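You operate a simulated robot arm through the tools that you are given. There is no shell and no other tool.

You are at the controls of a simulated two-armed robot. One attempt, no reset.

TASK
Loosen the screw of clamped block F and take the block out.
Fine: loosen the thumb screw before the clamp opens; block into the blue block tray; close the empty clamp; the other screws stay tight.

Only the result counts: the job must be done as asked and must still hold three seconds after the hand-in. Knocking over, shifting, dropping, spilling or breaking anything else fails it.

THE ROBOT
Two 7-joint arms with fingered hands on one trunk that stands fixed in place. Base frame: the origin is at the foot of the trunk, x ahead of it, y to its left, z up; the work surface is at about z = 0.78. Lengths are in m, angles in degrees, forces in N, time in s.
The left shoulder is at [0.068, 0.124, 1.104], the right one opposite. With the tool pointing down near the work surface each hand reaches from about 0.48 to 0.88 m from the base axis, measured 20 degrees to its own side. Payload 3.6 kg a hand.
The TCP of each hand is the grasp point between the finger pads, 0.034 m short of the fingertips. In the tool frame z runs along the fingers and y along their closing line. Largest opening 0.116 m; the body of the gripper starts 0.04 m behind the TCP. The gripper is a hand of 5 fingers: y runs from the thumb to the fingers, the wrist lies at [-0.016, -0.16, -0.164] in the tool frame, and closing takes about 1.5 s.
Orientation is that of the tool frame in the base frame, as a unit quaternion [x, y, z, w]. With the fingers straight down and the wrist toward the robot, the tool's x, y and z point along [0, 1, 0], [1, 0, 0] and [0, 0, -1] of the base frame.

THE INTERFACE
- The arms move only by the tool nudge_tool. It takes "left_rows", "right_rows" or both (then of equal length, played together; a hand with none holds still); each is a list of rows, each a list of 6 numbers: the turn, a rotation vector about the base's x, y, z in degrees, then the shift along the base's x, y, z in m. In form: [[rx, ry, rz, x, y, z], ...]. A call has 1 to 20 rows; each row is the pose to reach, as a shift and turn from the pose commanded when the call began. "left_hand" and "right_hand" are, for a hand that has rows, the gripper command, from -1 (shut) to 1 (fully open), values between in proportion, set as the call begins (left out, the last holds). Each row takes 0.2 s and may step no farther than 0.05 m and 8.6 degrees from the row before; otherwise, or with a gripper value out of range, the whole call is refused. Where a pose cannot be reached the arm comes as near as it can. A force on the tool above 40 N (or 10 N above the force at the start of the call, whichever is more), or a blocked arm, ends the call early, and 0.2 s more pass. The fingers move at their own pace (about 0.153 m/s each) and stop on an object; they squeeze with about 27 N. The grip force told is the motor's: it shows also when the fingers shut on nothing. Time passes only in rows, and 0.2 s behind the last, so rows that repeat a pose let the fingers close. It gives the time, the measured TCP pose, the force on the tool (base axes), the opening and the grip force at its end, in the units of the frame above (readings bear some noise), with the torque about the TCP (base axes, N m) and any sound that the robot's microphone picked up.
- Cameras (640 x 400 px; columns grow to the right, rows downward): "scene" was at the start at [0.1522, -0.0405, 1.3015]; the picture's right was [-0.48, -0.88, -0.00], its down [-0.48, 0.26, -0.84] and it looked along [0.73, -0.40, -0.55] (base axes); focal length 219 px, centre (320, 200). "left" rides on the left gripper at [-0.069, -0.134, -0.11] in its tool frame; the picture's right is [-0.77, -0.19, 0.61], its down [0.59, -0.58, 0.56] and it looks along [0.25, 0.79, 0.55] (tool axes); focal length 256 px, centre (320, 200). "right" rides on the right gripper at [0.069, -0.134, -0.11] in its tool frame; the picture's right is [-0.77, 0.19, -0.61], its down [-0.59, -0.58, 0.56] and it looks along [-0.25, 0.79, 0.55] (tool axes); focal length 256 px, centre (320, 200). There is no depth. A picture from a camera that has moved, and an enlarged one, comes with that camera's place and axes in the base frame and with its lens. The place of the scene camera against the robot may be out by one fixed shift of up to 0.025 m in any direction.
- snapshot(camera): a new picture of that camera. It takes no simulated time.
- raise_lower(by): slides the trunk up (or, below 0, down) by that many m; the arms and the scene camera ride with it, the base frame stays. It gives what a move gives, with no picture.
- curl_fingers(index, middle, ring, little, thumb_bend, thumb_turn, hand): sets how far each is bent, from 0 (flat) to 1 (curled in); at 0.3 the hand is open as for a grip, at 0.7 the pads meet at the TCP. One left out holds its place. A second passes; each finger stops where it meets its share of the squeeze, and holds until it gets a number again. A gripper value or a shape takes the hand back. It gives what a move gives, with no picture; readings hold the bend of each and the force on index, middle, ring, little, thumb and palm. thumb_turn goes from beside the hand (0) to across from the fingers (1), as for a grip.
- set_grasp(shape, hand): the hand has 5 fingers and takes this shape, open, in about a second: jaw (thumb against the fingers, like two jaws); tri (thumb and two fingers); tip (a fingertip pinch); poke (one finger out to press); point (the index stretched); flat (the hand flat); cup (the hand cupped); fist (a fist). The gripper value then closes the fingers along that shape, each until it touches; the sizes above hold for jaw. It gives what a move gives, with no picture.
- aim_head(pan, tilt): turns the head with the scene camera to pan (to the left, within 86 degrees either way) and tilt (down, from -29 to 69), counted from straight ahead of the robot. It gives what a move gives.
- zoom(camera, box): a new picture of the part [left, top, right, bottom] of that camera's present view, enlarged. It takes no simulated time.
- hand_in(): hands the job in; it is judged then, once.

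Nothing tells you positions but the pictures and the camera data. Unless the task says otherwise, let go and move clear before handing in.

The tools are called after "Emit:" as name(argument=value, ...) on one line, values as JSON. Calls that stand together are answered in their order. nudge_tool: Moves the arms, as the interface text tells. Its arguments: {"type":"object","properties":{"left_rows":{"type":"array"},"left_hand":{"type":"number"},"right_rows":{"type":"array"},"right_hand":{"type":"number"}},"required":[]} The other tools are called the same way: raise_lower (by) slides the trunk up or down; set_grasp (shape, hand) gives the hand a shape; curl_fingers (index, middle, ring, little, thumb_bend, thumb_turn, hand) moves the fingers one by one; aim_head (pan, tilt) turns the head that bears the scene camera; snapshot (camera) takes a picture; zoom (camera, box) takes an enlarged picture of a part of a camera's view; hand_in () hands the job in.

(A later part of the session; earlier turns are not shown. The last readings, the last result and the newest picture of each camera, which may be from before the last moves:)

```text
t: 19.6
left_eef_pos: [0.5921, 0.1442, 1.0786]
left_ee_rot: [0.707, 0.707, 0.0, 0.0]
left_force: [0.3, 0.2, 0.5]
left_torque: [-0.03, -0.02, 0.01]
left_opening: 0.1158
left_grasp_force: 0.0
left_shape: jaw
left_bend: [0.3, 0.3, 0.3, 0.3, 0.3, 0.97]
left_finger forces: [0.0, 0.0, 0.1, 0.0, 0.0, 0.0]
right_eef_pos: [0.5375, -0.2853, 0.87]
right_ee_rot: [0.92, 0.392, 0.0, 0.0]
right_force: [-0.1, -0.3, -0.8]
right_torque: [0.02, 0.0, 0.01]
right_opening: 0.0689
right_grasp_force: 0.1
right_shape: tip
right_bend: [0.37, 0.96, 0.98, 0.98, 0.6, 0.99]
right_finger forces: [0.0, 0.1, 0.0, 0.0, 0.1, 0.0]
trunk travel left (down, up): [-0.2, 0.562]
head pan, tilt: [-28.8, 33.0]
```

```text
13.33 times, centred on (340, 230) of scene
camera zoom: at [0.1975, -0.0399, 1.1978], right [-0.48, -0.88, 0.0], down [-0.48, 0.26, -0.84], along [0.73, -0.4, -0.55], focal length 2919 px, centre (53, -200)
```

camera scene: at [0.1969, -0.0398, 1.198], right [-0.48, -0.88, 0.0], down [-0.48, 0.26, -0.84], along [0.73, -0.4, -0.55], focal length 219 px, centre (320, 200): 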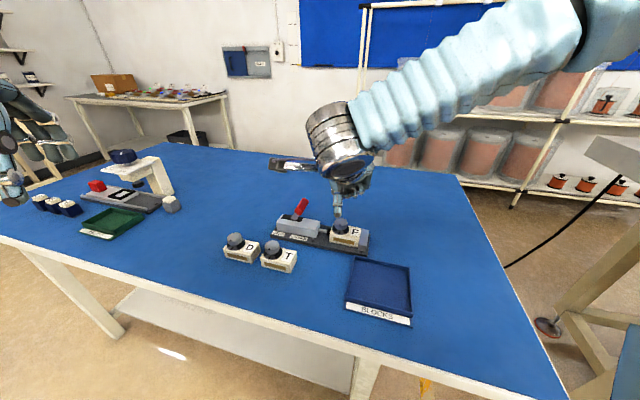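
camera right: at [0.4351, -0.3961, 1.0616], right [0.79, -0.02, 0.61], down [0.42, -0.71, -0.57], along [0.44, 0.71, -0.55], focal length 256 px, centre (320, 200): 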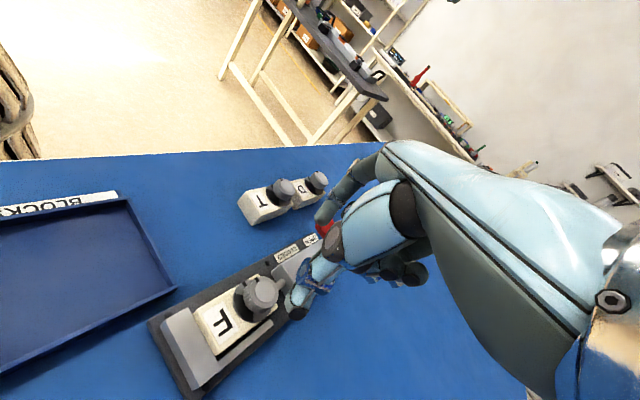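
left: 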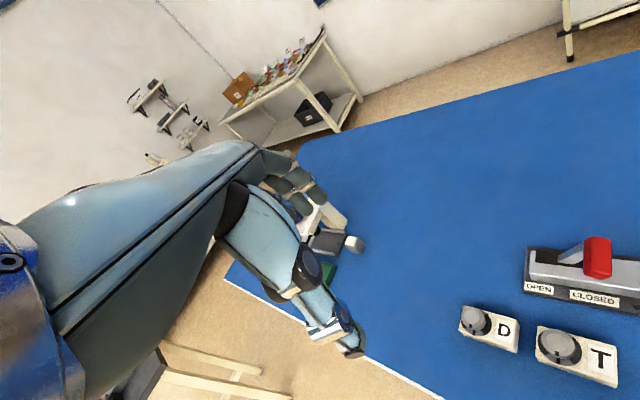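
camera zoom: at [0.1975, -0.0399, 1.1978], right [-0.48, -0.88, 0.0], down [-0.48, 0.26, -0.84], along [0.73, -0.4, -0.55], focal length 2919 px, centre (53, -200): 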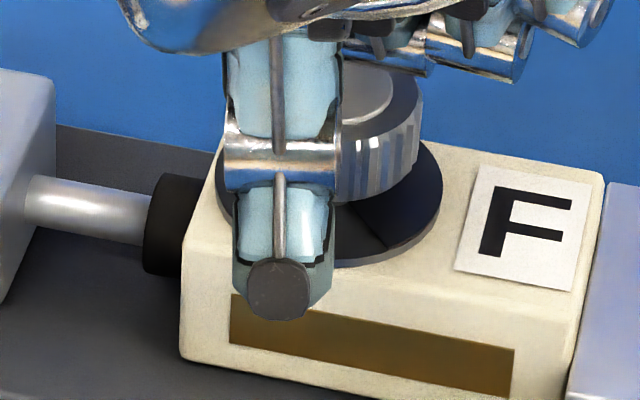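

The thumb tip bottom is at about z=0.833, just above the block's top face, and the TCP is centred on the knob within 1 mm. I'll go 3 mm lower and close the pinch on the knob.

Emit:
nudge_tool(right_rows=[[0, 0, 0, 0, 0, -0.003], [0, 0, 0, 0, 0, -0.003], [0, 0, 0, 0, 0, -0.003], [0, 0, 0, 0, 0, -0.003], [0, 0, 0, 0, 0, -0.003], [0, 0, 0, 0, 0, -0.003], [0, 0, 0, 0, 0, -0.003], [0, 0, 0, 0, 0, -0.003], [0, 0, 0, 0, 0, -0.003]], right_hand=-1)

Emit:
zoom(camera="right", box=[210, 170, 350, 300])

Emit:
zoom(camera="scene", box=[310, 200, 380, 250])

```text
t: 21.6
left_eef_pos: [0.5913, 0.1451, 1.0786]
left_ee_rot: [0.708, 0.707, -0.001, 0.0]
left_force: [0.5, 0.0, -0.5]
left_torque: [0.0, 0.01, -0.04]
left_opening: 0.116
left_grasp_force: 0.0
left_shape: jaw
left_bend: [0.3, 0.3, 0.3, 0.3, 0.3, 0.97]
left_finger forces: [0.1, 0.1, 0.0, 0.0, 0.1, 0.0]
right_eef_pos: [0.5367, -0.2856, 0.8667]
right_ee_rot: [0.92, 0.391, -0.002, 0.0]
right_force: [-1.5, 1.1, -1.9]
right_torque: [-0.08, -0.02, 0.02]
right_opening: 0.0248
right_grasp_force: 26.7
right_shape: tip
right_bend: [0.54, 0.94, 1.0, 1.0, 0.7, 1.0]
right_finger forces: [24.5, 0.0, 0.0, 0.0, 25.3, 0.0]
trunk travel left (down, up): [-0.2, 0.562]
head pan, tilt: [-28.8, 33.0]
```

```text
3.08 times, centred on (280, 235) of right
camera zoom: at [0.4877, -0.1421, 0.9775], right [-0.4, -0.68, 0.61], down [-0.83, -0.02, -0.56], along [0.4, -0.73, -0.55], focal length 788 px, centre (443, 92)
```

zoom: 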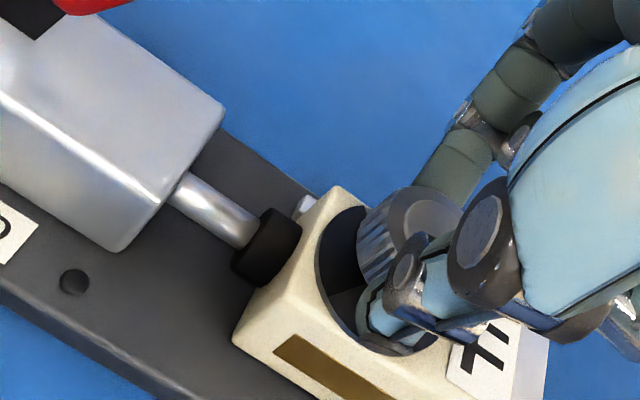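

```text
8.00 times, centred on (345, 225) of scene
camera zoom: at [0.1977, -0.04, 1.1977], right [-0.48, -0.88, 0.0], down [-0.48, 0.26, -0.84], along [0.73, -0.4, -0.55], focal length 1751 px, centre (120, 0)
```

zoom: 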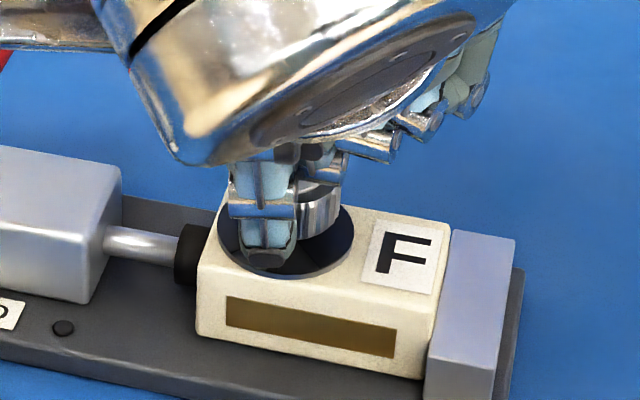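

The pinch has closed on the knob with about 25 N on index and thumb. Now I'll turn counter-clockwise in small steps and watch the torque and any sounds.

Emit:
nudge_tool(right_rows=[[0, 0, 5, 0, 0, 0], [0, 0, 10, 0, 0, 0], [0, 0, 15, 0, 0, 0], [0, 0, 20, 0, 0, 0], [0, 0, 20, 0, 0, 0]])

Emit:
zoom(camera="right", box=[210, 170, 350, 300])

Emit:
zoom(camera="scene", box=[310, 200, 380, 250])

```text
t: 22.8
left_eef_pos: [0.5918, 0.1445, 1.0794]
left_ee_rot: [0.707, 0.707, 0.0, 0.0]
left_force: [-0.4, -0.1, -0.6]
left_torque: [0.02, -0.03, -0.03]
left_opening: 0.116
left_grasp_force: 0.1
left_shape: jaw
left_bend: [0.3, 0.3, 0.3, 0.3, 0.3, 0.97]
left_finger forces: [0.0, 0.0, 0.1, 0.1, 0.0, 0.0]
right_eef_pos: [0.5363, -0.2862, 0.8672]
right_ee_rot: [0.839, 0.545, -0.001, 0.0]
right_force: [-1.3, 0.2, -2.1]
right_torque: [-0.04, 0.0, -0.05]
right_opening: 0.0244
right_grasp_force: 27.2
right_shape: tip
right_bend: [0.54, 0.94, 1.0, 1.0, 0.7, 0.99]
right_finger forces: [23.8, 0.0, 0.0, 0.1, 26.0, 0.0]
trunk travel left (down, up): [-0.2, 0.562]
head pan, tilt: [-28.8, 33.0]
```

```text
3.08 times, centred on (280, 235) of right
camera zoom: at [0.4415, -0.1677, 0.9776], right [-0.14, -0.78, 0.61], down [-0.77, -0.31, -0.56], along [0.63, -0.55, -0.55], focal length 788 px, centre (443, 92)
```

zoom: 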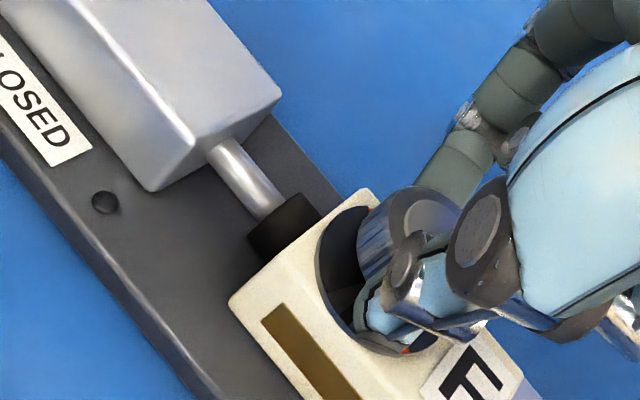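

```text
8.00 times, centred on (345, 225) of scene
camera zoom: at [0.1977, -0.0403, 1.1977], right [-0.48, -0.88, 0.0], down [-0.48, 0.26, -0.84], along [0.73, -0.4, -0.55], focal length 1751 px, centre (120, 0)
```

zoom: 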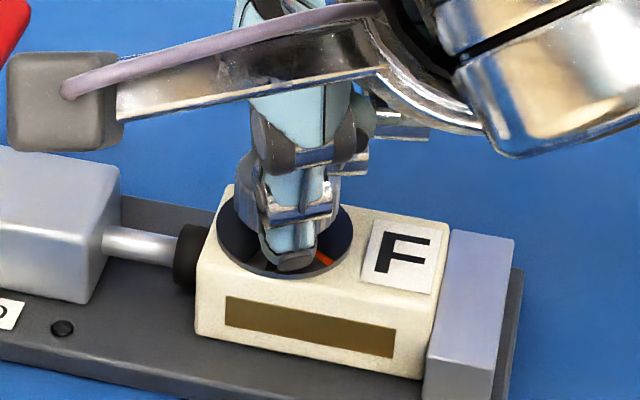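

An orange sector is starting to show on the dial beneath the knob, so the screw is turning. I'll keep turning counter-clockwise.

Emit:
nudge_tool(right_rows=[[0, 0, 6, 0, 0, 0], [0, 0, 12, 0, 0, 0], [0, 0, 18, 0, 0, 0], [0, 0, 24, 0, 0, 0], [0, 0, 30, 0, 0, 0], [0, 0, 30, 0, 0, 0]])

Emit:
zoom(camera="right", box=[210, 170, 350, 300])

Emit:
zoom(camera="scene", box=[310, 200, 380, 250])

```text
t: 24.2
left_eef_pos: [0.5918, 0.1438, 1.0792]
left_ee_rot: [0.707, 0.707, 0.001, -0.001]
left_force: [-0.3, -0.2, 0.0]
left_torque: [0.0, -0.02, -0.01]
left_opening: 0.1158
left_grasp_force: 0.1
left_shape: jaw
left_bend: [0.3, 0.3, 0.3, 0.3, 0.3, 0.97]
left_finger forces: [0.0, 0.0, 0.0, 0.1, 0.0, 0.1]
right_eef_pos: [0.5362, -0.2871, 0.8666]
right_ee_rot: [0.669, 0.743, -0.001, -0.001]
right_force: [-3.3, -2.9, -3.1]
right_torque: [-0.13, 0.08, -0.05]
right_opening: 0.024
right_grasp_force: 27.2
right_shape: tip
right_bend: [0.55, 0.94, 1.0, 1.0, 0.7, 1.0]
right_finger forces: [23.1, 0.0, 0.1, 0.0, 26.4, 0.1]
trunk travel left (down, up): [-0.2, 0.562]
head pan, tilt: [-28.8, 33.0]
```

```text
3.08 times, centred on (280, 235) of right
camera zoom: at [0.3956, -0.2313, 0.9779], right [0.27, -0.75, 0.61], down [-0.51, -0.65, -0.57], along [0.82, -0.16, -0.55], focal length 788 px, centre (443, 92)
```

zoom: 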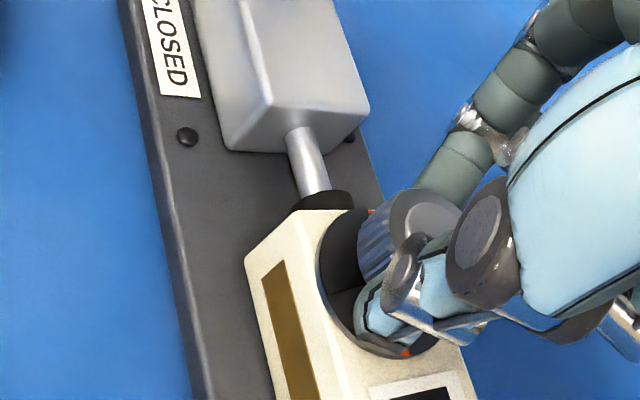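

```text
8.00 times, centred on (345, 225) of scene
camera zoom: at [0.1976, -0.041, 1.1977], right [-0.48, -0.88, 0.0], down [-0.48, 0.26, -0.84], along [0.73, -0.4, -0.55], focal length 1751 px, centre (120, 0)
```

zoom: 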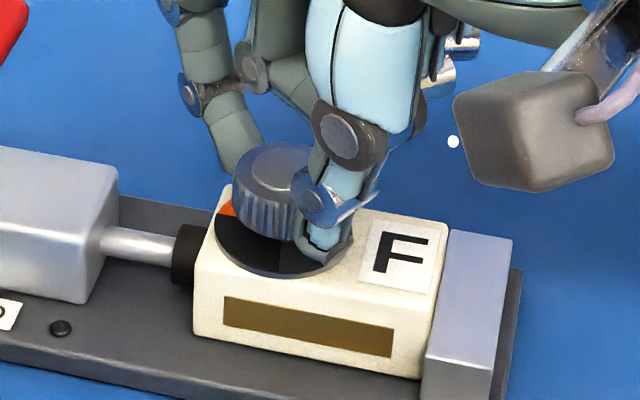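

The knob and dial are following the turn. Continuing counter-clockwise by another 40°.

Emit:
nudge_tool(right_rows=[[0, 0, 6, 0, 0, 0], [0, 0, 12, 0, 0, 0], [0, 0, 18, 0, 0, 0], [0, 0, 24, 0, 0, 0], [0, 0, 30, 0, 0, 0], [0, 0, 36, 0, 0, 0], [0, 0, 40, 0, 0, 0], [0, 0, 40, 0, 0, 0]])

Emit:
zoom(camera="right", box=[210, 170, 350, 300])

Emit:
zoom(camera="scene", box=[310, 200, 380, 250])

```text
t: 26.0
left_eef_pos: [0.5932, 0.1432, 1.0792]
left_ee_rot: [0.707, 0.707, 0.001, 0.0]
left_force: [-0.7, 0.2, -0.6]
left_torque: [0.01, 0.03, 0.01]
left_opening: 0.1159
left_grasp_force: 0.0
left_shape: jaw
left_bend: [0.3, 0.3, 0.3, 0.3, 0.3, 0.97]
left_finger forces: [0.0, 0.0, 0.0, 0.0, 0.0, 0.1]
right_eef_pos: [0.5359, -0.287, 0.8671]
right_ee_rot: [0.374, 0.927, 0.0, 0.0]
right_force: [-1.5, -6.2, -0.5]
right_torque: [-0.2, 0.01, -0.05]
right_opening: 0.0232
right_grasp_force: 27.0
right_shape: tip
right_bend: [0.56, 0.94, 1.0, 1.0, 0.7, 1.0]
right_finger forces: [22.2, 0.1, 0.0, 0.1, 27.9, 0.1]
trunk travel left (down, up): [-0.2, 0.562]
head pan, tilt: [-28.8, 33.0]
```

```text
3.08 times, centred on (280, 235) of right
camera zoom: at [0.3934, -0.3346, 0.9776], right [0.68, -0.4, 0.61], down [0.03, -0.82, -0.57], along [0.73, 0.4, -0.55], focal length 788 px, centre (443, 92)
```

zoom: 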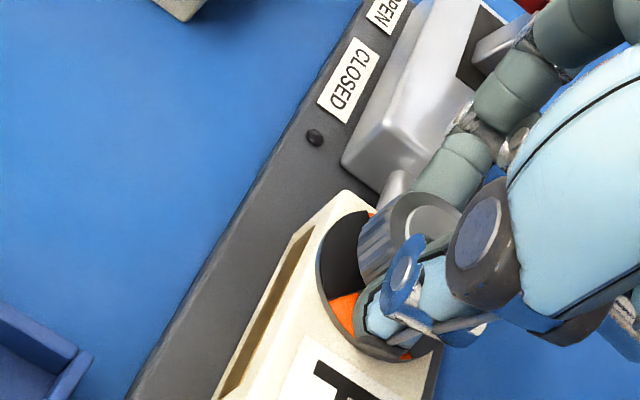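

```text
8.00 times, centred on (345, 225) of scene
camera zoom: at [0.1978, -0.0414, 1.1977], right [-0.48, -0.88, 0.0], down [-0.48, 0.26, -0.84], along [0.73, -0.4, -0.55], focal length 1751 px, centre (120, 0)
```

zoom: 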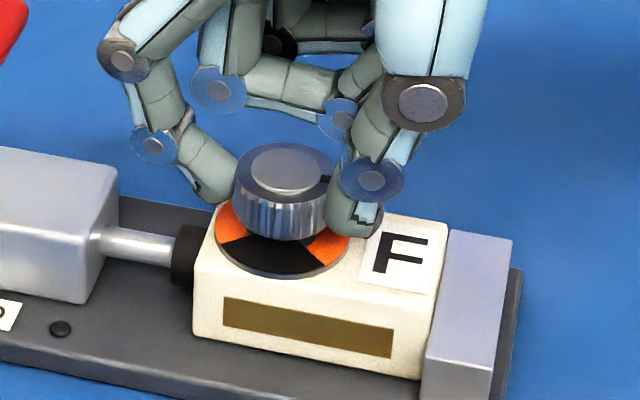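

The dial sectors have turned from grey to orange and the pointer now points toward the F side, about 90° counter-clockwise. I'll add another 28° for margin, watching the torque.

Emit:
nudge_tool(right_rows=[[0, 0, 6, 0.0005, 0.001, 0], [0, 0, 12, 0.0005, 0.001, 0], [0, 0, 18, 0.0005, 0.001, 0], [0, 0, 24, 0.0005, 0.001, 0], [0, 0, 28, 0.0005, 0.001, 0], [0, 0, 28, 0.0005, 0.001, 0]])

Emit:
zoom(camera="scene", box=[310, 200, 380, 250])

```text
t: 27.4
left_eef_pos: [0.5905, 0.1433, 1.0794]
left_ee_rot: [0.707, 0.707, 0.001, 0.0]
left_force: [0.1, -0.2, -0.5]
left_torque: [0.0, -0.02, -0.05]
left_opening: 0.1159
left_grasp_force: 0.0
left_shape: jaw
left_bend: [0.3, 0.3, 0.3, 0.3, 0.3, 0.97]
left_finger forces: [0.0, 0.0, 0.1, 0.1, 0.0, 0.0]
right_eef_pos: [0.5349, -0.2864, 0.8671]
right_ee_rot: [0.137, 0.991, 0.0, 0.0]
right_force: [-10.0, -4.8, -0.3]
right_torque: [-0.15, 0.27, -0.33]
right_opening: 0.0217
right_grasp_force: 27.8
right_shape: tip
right_bend: [0.57, 1.0, 1.0, 1.0, 0.7, 0.97]
right_finger forces: [19.2, 0.1, 0.0, 0.0, 32.8, 0.1]
trunk travel left (down, up): [-0.2, 0.562]
head pan, tilt: [-28.8, 33.0]
```

```text
8.00 times, centred on (345, 225) of scene
camera zoom: at [0.1966, -0.0411, 1.1979], right [-0.48, -0.88, 0.0], down [-0.48, 0.26, -0.84], along [0.73, -0.4, -0.55], focal length 1751 px, centre (120, 0)
```

zoom: 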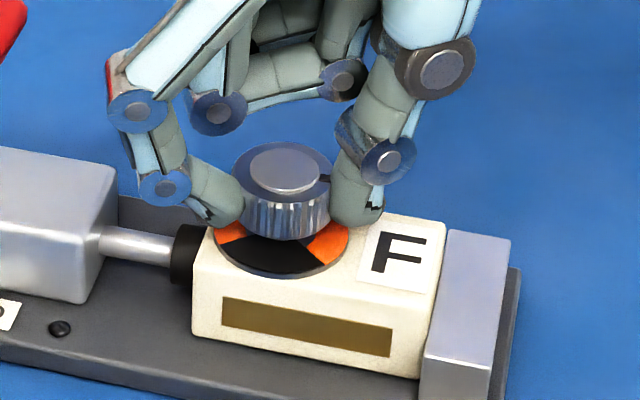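

The knob stopped at about 90° (its end stop) while the fingers slipped a little and the torque rose, so it's fully loosened. I'll open the pinch, lift straight up, and inspect the dial.

Emit:
nudge_tool(right_rows=[[0, 0, 0, 0, 0, 0], [0, 0, 0, 0, 0, 0], [0, 0, 0, 0, 0, 0], [0, 0, 0, 0, 0, 0], [0, 0, 0, 0, 0, 0], [0, 0, 0, 0, 0, 0.02], [0, 0, 0, 0, 0, 0.06], [0, 0, 0, 0, 0, 0.1], [0, 0, 0, 0, 0, 0.1]], right_hand=0.2)

Emit:
zoom(camera="scene", box=[270, 190, 380, 260])

Emit:
snapshot(camera="right")

```text
t: 29.4
left_eef_pos: [0.5923, 0.1434, 1.0784]
left_ee_rot: [0.707, 0.707, 0.0, 0.0]
left_force: [-0.6, 0.2, 0.0]
left_torque: [-0.03, 0.03, 0.01]
left_opening: 0.1159
left_grasp_force: 0.1
left_shape: jaw
left_bend: [0.3, 0.3, 0.3, 0.3, 0.3, 0.97]
left_finger forces: [0.1, 0.0, 0.1, 0.0, 0.1, 0.0]
right_eef_pos: [0.5358, -0.2846, 0.9668]
right_ee_rot: [0.139, 0.99, -0.001, 0.001]
right_force: [-0.2, 0.1, -0.2]
right_torque: [-0.01, -0.01, -0.01]
right_opening: 0.0698
right_grasp_force: 0.0
right_shape: tip
right_bend: [0.37, 0.97, 0.98, 0.98, 0.59, 0.99]
right_finger forces: [0.1, 0.0, 0.0, 0.1, 0.0, 0.0]
trunk travel left (down, up): [-0.2, 0.562]
head pan, tilt: [-28.8, 33.0]
```

```text
5.71 times, centred on (325, 225) of scene
camera zoom: at [0.1978, -0.0405, 1.1977], right [-0.48, -0.88, 0.0], down [-0.48, 0.26, -0.84], along [0.73, -0.4, -0.55], focal length 1251 px, centre (291, 57)
```

zoom: 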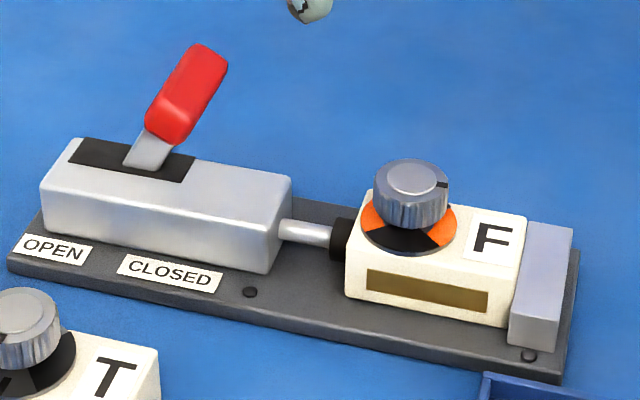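

```text
taken
camera right: at [0.4332, -0.3938, 1.0779], right [0.79, -0.03, 0.61], down [0.41, -0.72, -0.57], along [0.46, 0.7, -0.55], focal length 256 px, centre (320, 200)
```

right: 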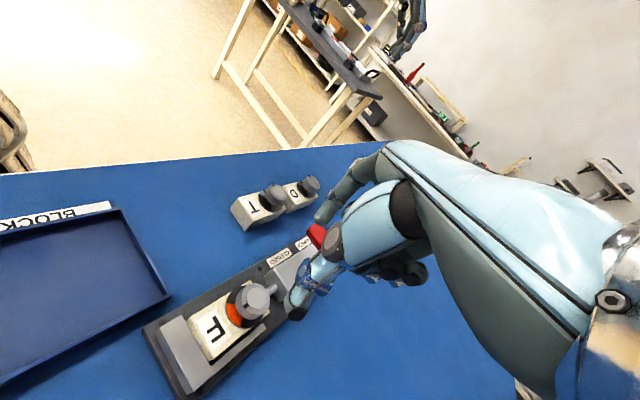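

The dial shows orange and the pointer sits at 90°, so the screw is loose. Next is the lever: I'll use the jaw shape straddling the red crossbar from above (closing line along the clamp axis), so first the shape change here at safe height.

Emit:
set_grasp(hand="right", shape="jaw")

Emit:
nudge_tool(right_rows=[[0, 0, -6, 0.01, 0.01, 0.02], [0, 0, -12, 0.02, 0.02, 0.02], [0, 0, -18, 0.035, 0.035, 0.02], [0, 0, -24, 0.05, 0.055, 0.02], [0, 0, -30, 0.067, 0.073, 0.02], [0, 0, -30, 0.067, 0.073, 0.02], [0, 0, -30, 0.067, 0.073, 0.02]], right_hand=0.05)

Emit:
snapshot(camera="right")

Emit:
zoom(camera="scene", box=[250, 130, 390, 250])

```text
t: 30.3
left_eef_pos: [0.5917, 0.1449, 1.0792]
left_ee_rot: [0.707, 0.707, -0.001, 0.0]
left_force: [-0.2, 0.3, -0.3]
left_torque: [-0.01, 0.01, 0.0]
left_opening: 0.1155
left_grasp_force: 0.1
left_shape: jaw
left_bend: [0.3, 0.3, 0.3, 0.3, 0.3, 0.97]
left_finger forces: [0.1, 0.1, 0.0, 0.0, 0.0, 0.1]
right_eef_pos: [0.5364, -0.283, 0.9669]
right_ee_rot: [0.138, 0.99, 0.001, -0.001]
right_force: [0.7, 0.8, 1.1]
right_torque: [0.0, -0.02, -0.02]
right_opening: 0.1159
right_grasp_force: 0.1
right_shape: jaw
right_bend: [0.3, 0.3, 0.3, 0.3, 0.3, 0.97]
right_finger forces: [0.0, 0.0, 0.1, 0.0, 0.0, 0.0]
trunk travel left (down, up): [-0.2, 0.562]
head pan, tilt: [-28.8, 33.0]
```

```text
t: 31.9
left_eef_pos: [0.5951, 0.1436, 1.0794]
left_ee_rot: [0.708, 0.707, -0.001, -0.002]
left_force: [0.1, 0.9, -0.3]
left_torque: [0.01, -0.02, -0.02]
left_opening: 0.1162
left_grasp_force: 0.1
left_shape: jaw
left_bend: [0.3, 0.3, 0.3, 0.3, 0.3, 0.97]
left_finger forces: [0.1, 0.0, 0.0, 0.0, 0.1, 0.0]
right_eef_pos: [0.6076, -0.2124, 0.987]
right_ee_rot: [0.39, 0.921, -0.001, -0.001]
right_force: [-0.7, 0.7, -0.4]
right_torque: [0.02, 0.02, -0.02]
right_opening: 0.0611
right_grasp_force: 0.1
right_shape: jaw
right_bend: [0.39, 0.44, 0.6, 0.59, 0.63, 1.0]
right_finger forces: [0.0, 0.0, 0.0, 0.0, 0.1, 0.1]
trunk travel left (down, up): [-0.2, 0.562]
head pan, tilt: [-28.8, 33.0]
```

```text
taken
camera right: at [0.4625, -0.2545, 1.0975], right [0.67, -0.42, 0.61], down [-0.01, -0.82, -0.57], along [0.74, 0.37, -0.56], focal length 256 px, centre (320, 200)
```

right: 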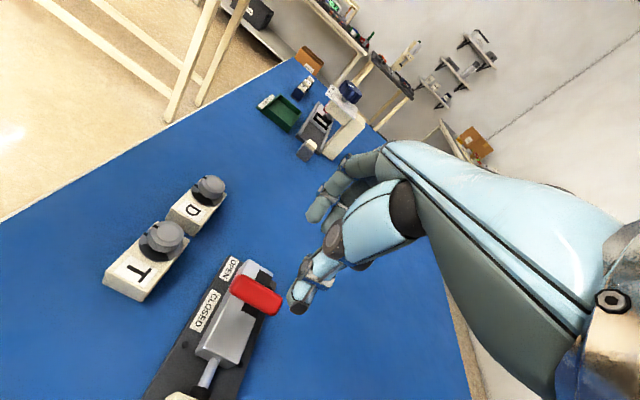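

```text
3.33 times, centred on (320, 190) of scene
camera zoom: at [0.2044, -0.0402, 1.1975], right [-0.48, -0.88, 0.0], down [-0.48, 0.26, -0.84], along [0.73, -0.4, -0.55], focal length 730 px, centre (320, 233)
```

zoom: 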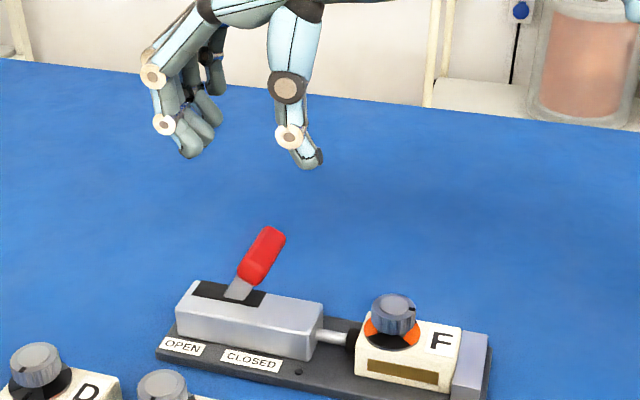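

The bar centre computes to (0.602,-0.212,0.876). I'll shift slightly, descend partway so the fingers begin to straddle it, and check.

Emit:
nudge_tool(right_rows=[[0, 0, 0, -0.005, 0, -0.03], [0, 0, 0, -0.005, 0, -0.06], [0, 0, 0, -0.005, 0, -0.07], [0, 0, 0, -0.005, 0, -0.07]])

Emit:
zoom(camera="right", box=[200, 180, 380, 360])

Emit:
zoom(camera="scene", box=[250, 150, 390, 250])

Emit:
zoom(camera="scene", box=[220, 220, 300, 280])

```text
t: 32.9
left_eef_pos: [0.5893, 0.1449, 1.0807]
left_ee_rot: [0.707, 0.708, 0.001, 0.001]
left_force: [0.8, 0.2, 0.6]
left_torque: [0.0, 0.06, -0.01]
left_opening: 0.116
left_grasp_force: 0.0
left_shape: jaw
left_bend: [0.3, 0.3, 0.3, 0.3, 0.3, 0.97]
left_finger forces: [0.1, 0.1, 0.1, 0.0, 0.0, 0.1]
right_eef_pos: [0.5978, -0.2128, 0.9204]
right_ee_rot: [0.39, 0.921, 0.0, 0.001]
right_force: [1.1, -0.4, 0.0]
right_torque: [0.0, 0.01, 0.02]
right_opening: 0.0611
right_grasp_force: 0.0
right_shape: jaw
right_bend: [0.39, 0.44, 0.6, 0.59, 0.63, 1.0]
right_finger forces: [0.0, 0.0, 0.0, 0.1, 0.0, 0.0]
trunk travel left (down, up): [-0.2, 0.562]
head pan, tilt: [-28.8, 33.0]
```

```text
2.22 times, centred on (290, 270) of right
camera zoom: at [0.4523, -0.2548, 1.0292], right [0.67, -0.42, 0.61], down [0.0, -0.83, -0.56], along [0.74, 0.38, -0.55], focal length 569 px, centre (387, 44)
```

zoom: 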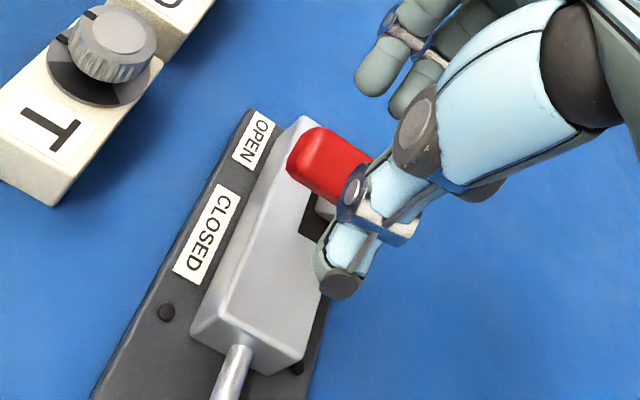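

```text
4.00 times, centred on (320, 200) of scene
camera zoom: at [0.2001, -0.0402, 1.1977], right [-0.48, -0.88, 0.0], down [-0.48, 0.26, -0.84], along [0.73, -0.4, -0.55], focal length 876 px, centre (320, 200)
```

zoom: 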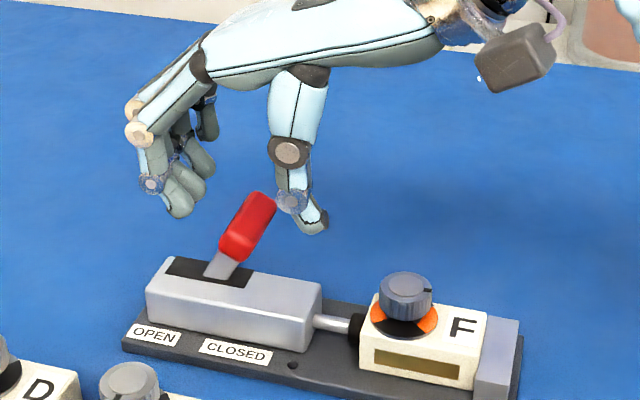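

```text
6.67 times, centred on (260, 250) of scene
camera zoom: at [0.2001, -0.0402, 1.1977], right [-0.48, -0.88, 0.0], down [-0.48, 0.26, -0.84], along [0.73, -0.4, -0.55], focal length 1460 px, centre (720, -133)
```

zoom: 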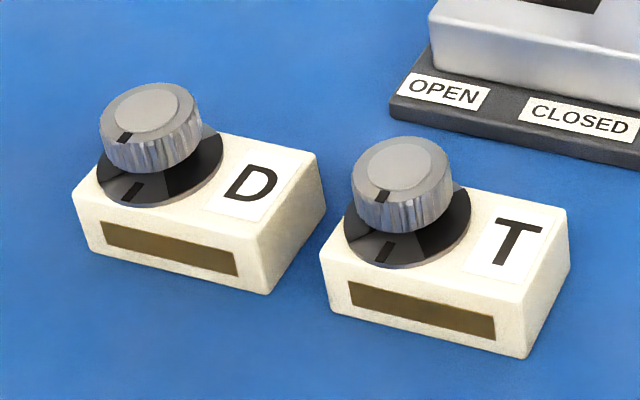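

The thumb is on the block side of the bar and the fingers on the far side, with clearance. D and T still show grey dials. I'll descend another 34 mm.

Emit:
nudge_tool(right_rows=[[0, 0, 0, 0.002, 0, -0.012], [0, 0, 0, 0.002, 0, -0.024], [0, 0, 0, 0.002, 0, -0.034], [0, 0, 0, 0.002, 0, -0.034]])

Emit:
zoom(camera="right", box=[200, 180, 380, 360])

Emit:
zoom(camera="scene", box=[250, 170, 370, 250])

```text
t: 33.9
left_eef_pos: [0.5936, 0.1443, 1.0804]
left_ee_rot: [0.707, 0.707, 0.0, 0.0]
left_force: [-0.5, 0.5, 0.0]
left_torque: [0.01, 0.02, -0.02]
left_opening: 0.1161
left_grasp_force: 0.1
left_shape: jaw
left_bend: [0.3, 0.3, 0.3, 0.3, 0.3, 0.97]
left_finger forces: [0.0, 0.1, 0.0, 0.0, 0.1, 0.0]
right_eef_pos: [0.601, -0.2117, 0.8837]
right_ee_rot: [0.391, 0.921, 0.0, 0.0]
right_force: [-1.1, -0.4, -0.7]
right_torque: [0.01, -0.02, 0.0]
right_opening: 0.0613
right_grasp_force: 0.0
right_shape: jaw
right_bend: [0.39, 0.44, 0.6, 0.59, 0.63, 1.0]
right_finger forces: [0.1, 0.0, 0.0, 0.1, 0.0, 0.0]
trunk travel left (down, up): [-0.2, 0.562]
head pan, tilt: [-28.8, 33.0]
```

```text
2.22 times, centred on (290, 270) of right
camera zoom: at [0.4564, -0.2545, 0.9941], right [0.67, -0.42, 0.61], down [0.0, -0.82, -0.57], along [0.74, 0.38, -0.55], focal length 569 px, centre (387, 44)
```

zoom: 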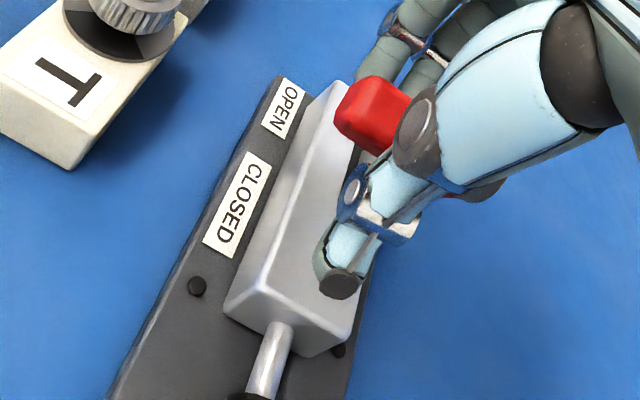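

```text
5.00 times, centred on (310, 210) of scene
camera zoom: at [0.2013, -0.0402, 1.1976], right [-0.48, -0.88, 0.0], down [-0.48, 0.26, -0.84], along [0.73, -0.4, -0.55], focal length 1095 px, centre (370, 150)
```

zoom: 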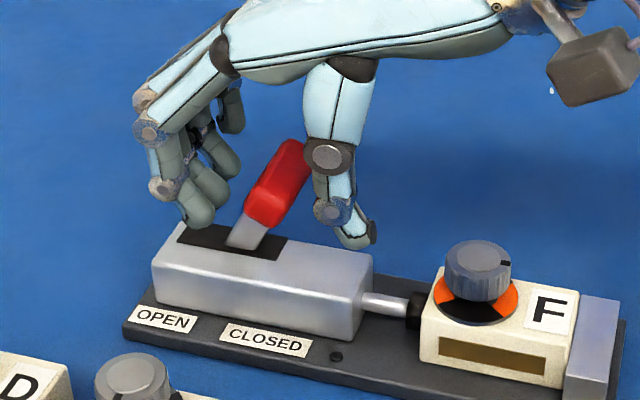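

Straddling the bar cleanly. Now I'll move the hand along the clamp axis toward OPEN, so the thumb pushes the bar, watching the force.

Emit:
nudge_tool(right_rows=[[0, 0, 0, 0.007, 0.007, 0], [0, 0, 0, 0.014, 0.014, 0], [0, 0, 0, 0.019, 0.019, 0], [0, 0, 0, 0.024, 0.024, 0], [0, 0, 0, 0.029, 0.029, 0], [0, 0, 0, 0.034, 0.034, 0], [0, 0, 0, 0.034, 0.034, 0]])

Emit:
zoom(camera="right", box=[200, 180, 380, 360])

Emit:
zoom(camera="scene", box=[250, 170, 370, 250])

```text
t: 35.5
left_eef_pos: [0.5935, 0.1452, 1.0785]
left_ee_rot: [0.707, 0.707, 0.0, 0.0]
left_force: [0.8, -0.7, -0.5]
left_torque: [0.02, -0.04, 0.03]
left_opening: 0.116
left_grasp_force: 0.1
left_shape: jaw
left_bend: [0.3, 0.3, 0.3, 0.3, 0.3, 0.97]
left_finger forces: [0.0, 0.0, 0.0, 0.0, 0.1, 0.0]
right_eef_pos: [0.6364, -0.1786, 0.8834]
right_ee_rot: [0.39, 0.921, 0.0, -0.001]
right_force: [-1.0, 0.3, -0.1]
right_torque: [0.02, -0.01, 0.0]
right_opening: 0.0613
right_grasp_force: 0.0
right_shape: jaw
right_bend: [0.39, 0.44, 0.6, 0.59, 0.63, 1.0]
right_finger forces: [0.0, 0.0, 0.0, 0.0, 0.6, 0.1]
trunk travel left (down, up): [-0.2, 0.562]
head pan, tilt: [-28.8, 33.0]
```

```text
2.22 times, centred on (290, 270) of right
camera zoom: at [0.4915, -0.2205, 0.9936], right [0.67, -0.42, 0.61], down [-0.01, -0.82, -0.57], along [0.74, 0.38, -0.56], focal length 569 px, centre (387, 44)
```

zoom: 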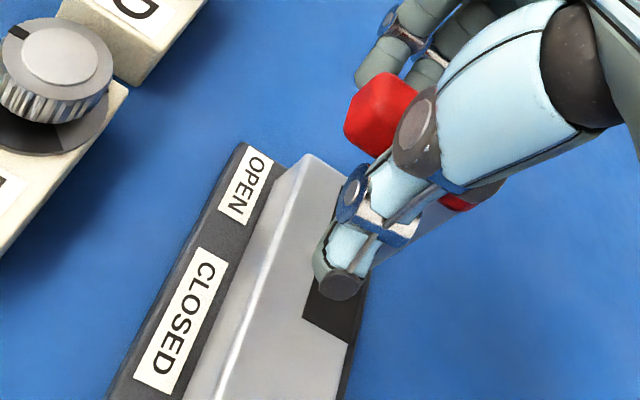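

```text
5.00 times, centred on (310, 210) of scene
camera zoom: at [0.1993, -0.0402, 1.1977], right [-0.48, -0.88, 0.0], down [-0.48, 0.26, -0.84], along [0.73, -0.4, -0.55], focal length 1095 px, centre (370, 150)
```

zoom: 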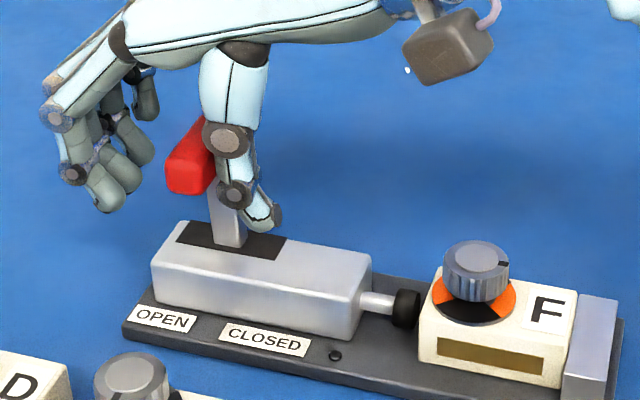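

The lever swings with almost no force and the plunger has already left the block. I'll continue toward OPEN.

Emit:
nudge_tool(right_rows=[[0, 0, 0, 0.005, 0.005, 0], [0, 0, 0, 0.01, 0.01, 0], [0, 0, 0, 0.015, 0.015, -0.002], [0, 0, 0, 0.02, 0.02, -0.004], [0, 0, 0, 0.025, 0.025, -0.006], [0, 0, 0, 0.03, 0.03, -0.008], [0, 0, 0, 0.03, 0.03, -0.008]])

Emit:
zoom(camera="right", box=[200, 180, 380, 360])

Emit:
zoom(camera="scene", box=[230, 170, 350, 250])

```text
t: 37.1
left_eef_pos: [0.5893, 0.1434, 1.0809]
left_ee_rot: [0.707, 0.707, 0.002, 0.0]
left_force: [0.0, 0.9, 0.1]
left_torque: [-0.02, 0.0, 0.01]
left_opening: 0.116
left_grasp_force: 0.0
left_shape: jaw
left_bend: [0.3, 0.3, 0.3, 0.3, 0.3, 0.97]
left_finger forces: [0.1, 0.0, 0.0, 0.0, 0.0, 0.1]
right_eef_pos: [0.6635, -0.1503, 0.8779]
right_ee_rot: [0.391, 0.92, 0.0, 0.001]
right_force: [-13.4, -15.3, 8.2]
right_torque: [-0.22, 0.27, 0.12]
right_opening: 0.0675
right_grasp_force: 0.0
right_shape: jaw
right_bend: [0.39, 0.44, 0.6, 0.59, 0.58, 1.0]
right_finger forces: [0.0, 0.0, 0.0, 0.1, 21.4, 0.0]
trunk travel left (down, up): [-0.2, 0.562]
head pan, tilt: [-28.8, 33.0]
```

```text
2.22 times, centred on (290, 270) of right
camera zoom: at [0.5183, -0.1924, 0.9877], right [0.67, -0.42, 0.61], down [0.0, -0.82, -0.57], along [0.74, 0.38, -0.55], focal length 569 px, centre (387, 44)
```

zoom: 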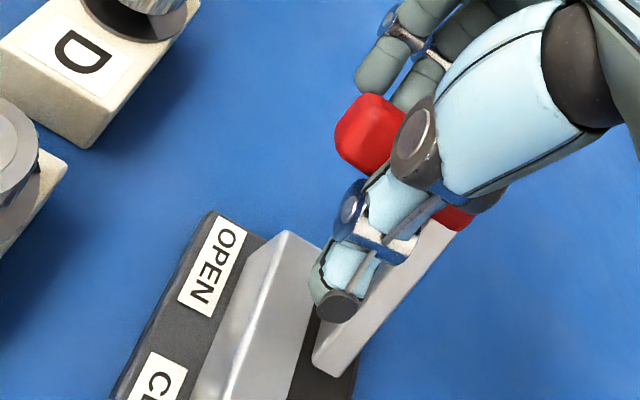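

```text
5.00 times, centred on (290, 210) of scene
camera zoom: at [0.195, -0.0432, 1.1983], right [-0.49, -0.87, 0.0], down [-0.48, 0.27, -0.84], along [0.73, -0.41, -0.54], focal length 1095 px, centre (470, 150)
```

zoom: 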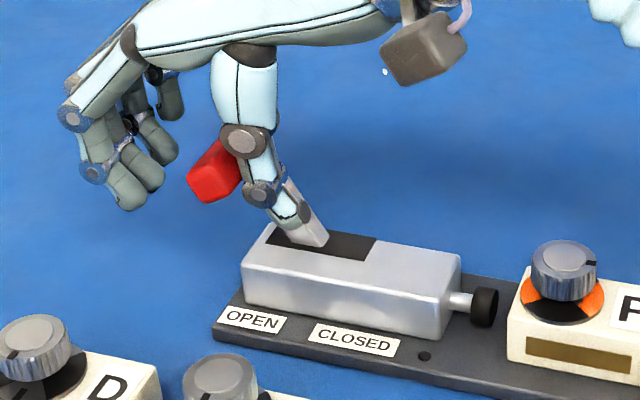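

The lever has reached its OPEN stop (about 20 N reaction) and the plunger is fully withdrawn. I'll back off along the axis and lift clear.

Emit:
nudge_tool(right_rows=[[0, 0, 0, -0.007, -0.007, 0.002], [0, 0, 0, -0.011, -0.011, 0.004], [0, 0, 0, -0.011, -0.011, 0.03], [0, 0, 0, -0.011, -0.011, 0.07], [0, 0, 0, -0.011, -0.011, 0.11], [0, 0, 0, -0.011, -0.011, 0.12], [0, 0, 0, -0.011, -0.011, 0.12]])

Emit:
zoom(camera="scene", box=[260, 180, 380, 260])

Emit:
snapshot(camera="right")

```text
t: 38.8
left_eef_pos: [0.5847, 0.1171, 1.1031]
left_ee_rot: [0.738, 0.671, 0.012, 0.07]
left_force: [-1.2, -0.6, -0.7]
left_torque: [0.03, -0.06, 0.05]
left_opening: 0.116
left_grasp_force: 0.0
left_shape: jaw
left_bend: [0.3, 0.3, 0.3, 0.3, 0.3, 0.97]
left_finger forces: [0.1, 0.0, 0.1, 0.0, 0.0, 0.0]
right_eef_pos: [0.6456, -0.172, 1.0043]
right_ee_rot: [0.41, 0.912, -0.001, -0.007]
right_force: [-0.8, -1.2, -0.1]
right_torque: [0.11, 0.01, 0.01]
right_opening: 0.0611
right_grasp_force: 0.1
right_shape: jaw
right_bend: [0.39, 0.44, 0.61, 0.59, 0.63, 1.0]
right_finger forces: [0.0, 0.1, 0.0, 0.0, 0.0, 0.0]
trunk travel left (down, up): [-0.2, 0.562]
head pan, tilt: [-28.8, 33.0]
stopped in row 7 (right hand): the arm was blocked; the commanded pose is now the measured one
```

```text
5.00 times, centred on (320, 220) of scene
camera zoom: at [0.2759, -0.041, 1.1919], right [-0.48, -0.88, 0.03], down [-0.53, 0.26, -0.8], along [0.7, -0.4, -0.59], focal length 1095 px, centre (320, 100)
```

zoom: 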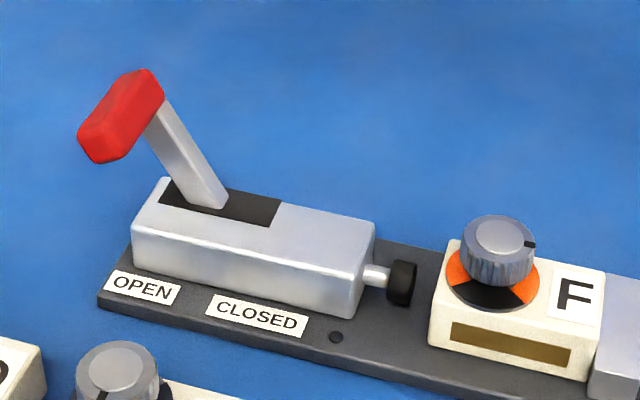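

```text
taken
camera right: at [0.5005, -0.2082, 1.1152], right [0.66, -0.46, 0.6], down [-0.05, -0.82, -0.57], along [0.75, 0.34, -0.56], focal length 256 px, centre (320, 200)
```

right: 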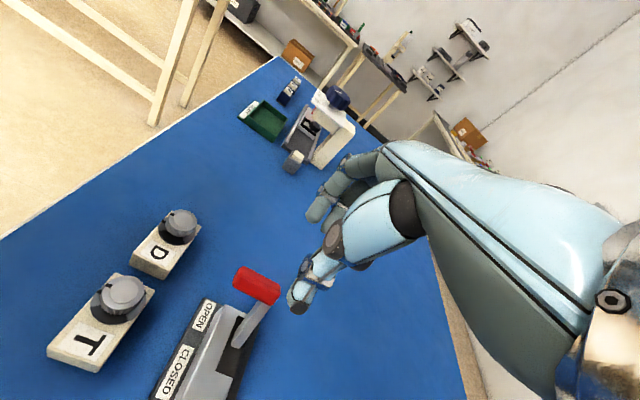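

The lever is open, but the arm reported being blocked and the trunk camera moved a little. I'll look at the whole scene before doing anything else.

Emit:
snapshot(camera="scene")

Emit:
snapshot(camera="left")

```text
taken
camera scene: at [0.2759, -0.041, 1.1919], right [-0.48, -0.88, 0.03], down [-0.53, 0.26, -0.8], along [0.7, -0.4, -0.59], focal length 219 px, centre (320, 200)
```

scene: 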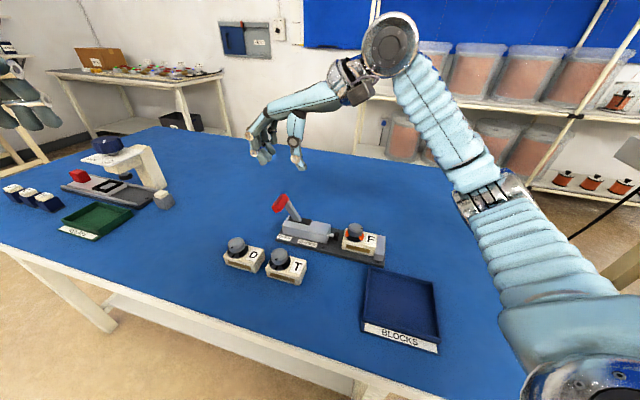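

```text
taken
camera left: at [0.4339, 0.0721, 1.2017], right [-0.19, -0.8, -0.57], down [-0.45, 0.59, -0.67], along [0.87, 0.12, -0.47], focal length 256 px, centre (320, 200)
```

left: 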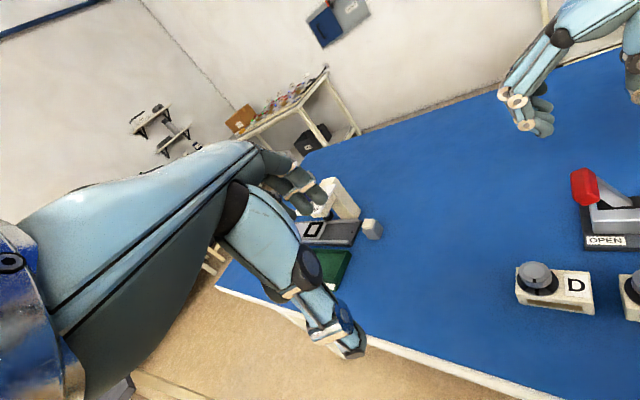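

The lever is open and nothing else has moved, but the trunk seems to have leaned forward. I'll hold still a moment to see if it settles.

Emit:
nudge_tool(right_rows=[[0, 0, 0, 0, 0, 0], [0, 0, 0, 0, 0, 0], [0, 0, 0, 0, 0, 0]], left_rows=[[0, 0, 0, 0, 0, 0], [0, 0, 0, 0, 0, 0], [0, 0, 0, 0, 0, 0]])

Emit:
snapshot(camera="scene")

```text
t: 39.1
left_eef_pos: [0.539, 0.0935, 1.1497]
left_ee_rot: [0.766, 0.621, 0.027, 0.161]
left_force: [-0.1, -0.5, 0.6]
left_torque: [0.06, 0.01, 0.0]
left_opening: 0.1158
left_grasp_force: 0.0
left_shape: jaw
left_bend: [0.3, 0.3, 0.3, 0.3, 0.3, 0.97]
left_finger forces: [0.0, 0.0, 0.0, 0.1, 0.0, 0.0]
right_eef_pos: [0.6142, -0.1946, 1.0113]
right_ee_rot: [0.452, 0.891, -0.003, -0.035]
right_force: [-0.2, 0.2, -2.6]
right_torque: [0.13, -0.01, 0.02]
right_opening: 0.0609
right_grasp_force: 0.0
right_shape: jaw
right_bend: [0.39, 0.44, 0.61, 0.59, 0.63, 1.0]
right_finger forces: [0.0, 0.0, 0.0, 0.0, 0.0, 0.0]
trunk travel left (down, up): [-0.2, 0.562]
head pan, tilt: [-28.8, 33.0]
stopped in row 1 (left hand): the arm was blocked; the commanded pose is now the measured one
```

```text
taken
camera scene: at [0.3039, -0.0421, 1.1885], right [-0.48, -0.88, 0.04], down [-0.55, 0.26, -0.79], along [0.68, -0.4, -0.61], focal length 219 px, centre (320, 200)
```

scene: 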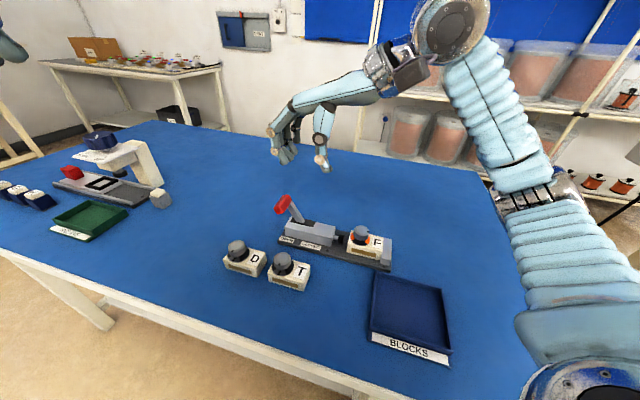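

The trunk is still creeping forward. I'll command the trunk back up a little, which moves both hands away from the table, and see if it recovers.

Emit:
raise_lower(by=0.05)

Emit:
snapshot(camera="scene")

```text
t: 39.5
left_eef_pos: [0.4806, 0.104, 1.1742]
left_ee_rot: [0.763, 0.604, 0.082, 0.214]
left_force: [0.4, -1.3, -3.2]
left_torque: [0.02, -0.06, 0.06]
left_opening: 0.1162
left_grasp_force: 0.3
left_shape: jaw
left_bend: [0.3, 0.3, 0.3, 0.3, 0.3, 0.97]
left_finger forces: [0.0, 0.1, 0.0, 0.0, 0.0, 0.0]
right_eef_pos: [0.5565, -0.1996, 0.9982]
right_ee_rot: [0.471, 0.876, -0.061, -0.08]
right_force: [-0.4, 1.7, 0.4]
right_torque: [-0.13, -0.02, -0.01]
right_opening: 0.0607
right_grasp_force: 0.1
right_shape: jaw
right_bend: [0.39, 0.44, 0.61, 0.59, 0.63, 1.0]
right_finger forces: [0.0, 0.0, 0.2, 0.1, 0.0, 0.1]
trunk travel left (down, up): [-0.203, 0.559]
head pan, tilt: [-28.8, 33.0]
stopped: the arm was blocked; the commanded pose is now the measured one
```

```text
taken
camera scene: at [0.3139, -0.0377, 1.1905], right [-0.48, -0.88, 0.05], down [-0.56, 0.26, -0.79], along [0.68, -0.4, -0.62], focal length 219 px, centre (320, 200)
```

scene: 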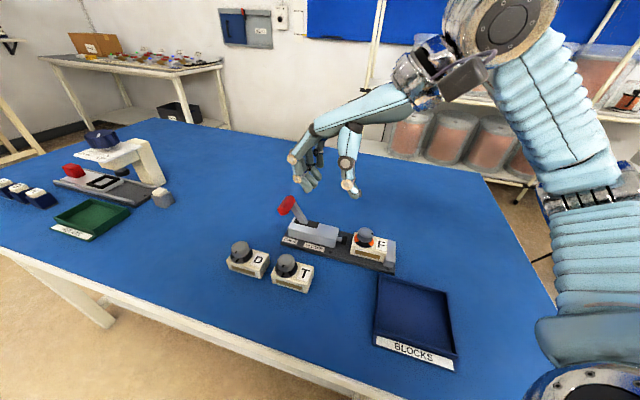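

Emit:
nudge_tool(right_rows=[[0, 0, 0, 0, 0, 0]], left_rows=[[0, 0, 0, 0, 0, 0]])

Emit:
snapshot(camera="scene")

```text
t: 39.8
left_eef_pos: [0.4158, 0.1118, 1.1983]
left_ee_rot: [0.744, 0.611, 0.083, 0.257]
left_force: [-0.1, -0.8, -0.5]
left_torque: [0.01, -0.01, -0.01]
left_opening: 0.1158
left_grasp_force: 0.0
left_shape: jaw
left_bend: [0.3, 0.3, 0.3, 0.3, 0.3, 0.97]
left_finger forces: [0.1, 0.0, 0.1, 0.0, 0.0, 0.0]
right_eef_pos: [0.4623, -0.2044, 0.9714]
right_ee_rot: [0.482, 0.857, -0.128, -0.129]
right_force: [1.4, 0.8, -1.6]
right_torque: [0.01, 0.06, 0.04]
right_opening: 0.0612
right_grasp_force: 0.0
right_shape: jaw
right_bend: [0.39, 0.44, 0.61, 0.59, 0.63, 1.0]
right_finger forces: [0.0, 0.0, 0.1, 0.1, 0.0, 0.2]
trunk travel left (down, up): [-0.203, 0.559]
head pan, tilt: [-28.8, 33.0]
stopped in row 1 (left hand): the arm was blocked; the commanded pose is now the measured one
```

```text
taken
camera scene: at [0.2865, -0.0398, 1.1939], right [-0.48, -0.88, 0.04], down [-0.54, 0.26, -0.8], along [0.69, -0.4, -0.6], focal length 219 px, centre (320, 200)
```

scene: 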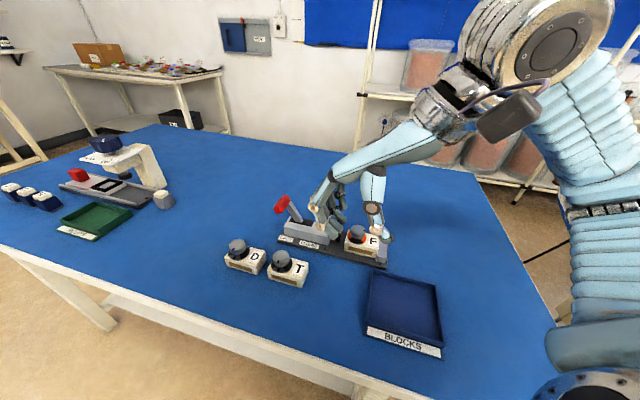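

The arms are drifting back with the swaying trunk and the right hand is sinking toward the clamp, so I'll command it upward at once.

Emit:
nudge_tool(right_rows=[[0, 0, 0, 0, 0, 0.04], [0, 0, 0, 0, 0, 0.08], [0, 0, 0, 0, 0, 0.12]])

Emit:
snapshot(camera="scene")

```text
t: 40.1
left_eef_pos: [0.3073, 0.1103, 1.214]
left_ee_rot: [0.735, 0.607, 0.087, 0.289]
left_force: [0.5, 0.2, -0.3]
left_torque: [0.01, 0.0, 0.0]
left_opening: 0.116
left_grasp_force: 0.1
left_shape: jaw
left_bend: [0.3, 0.3, 0.3, 0.3, 0.3, 0.97]
left_finger forces: [0.0, 0.0, 0.1, 0.1, 0.0, 0.0]
right_eef_pos: [0.3647, -0.2023, 0.9907]
right_ee_rot: [0.487, 0.857, -0.135, -0.102]
right_force: [4.1, 1.7, 2.8]
right_torque: [-0.06, 0.18, 0.1]
right_opening: 0.0609
right_grasp_force: 0.1
right_shape: jaw
right_bend: [0.39, 0.44, 0.61, 0.59, 0.63, 1.0]
right_finger forces: [0.0, 0.1, 0.1, 0.1, 0.0, 0.0]
trunk travel left (down, up): [-0.203, 0.559]
head pan, tilt: [-28.8, 33.0]
stopped in row 1 (left hand): the arm was blocked; the commanded pose is now the measured one
```

```text
taken
camera scene: at [0.2147, -0.0401, 1.2], right [-0.48, -0.88, 0.01], down [-0.49, 0.26, -0.83], along [0.73, -0.4, -0.56], focal length 219 px, centre (320, 200)
```

scene: 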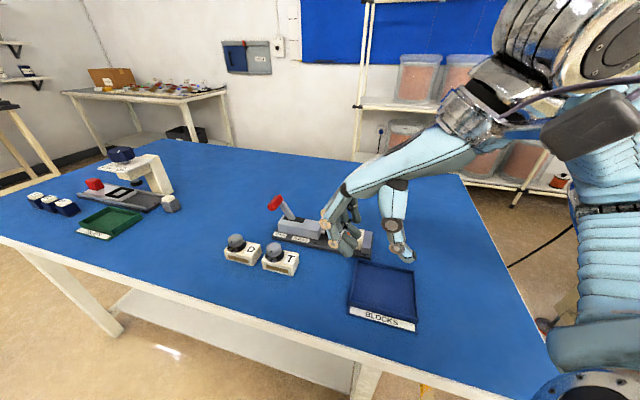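

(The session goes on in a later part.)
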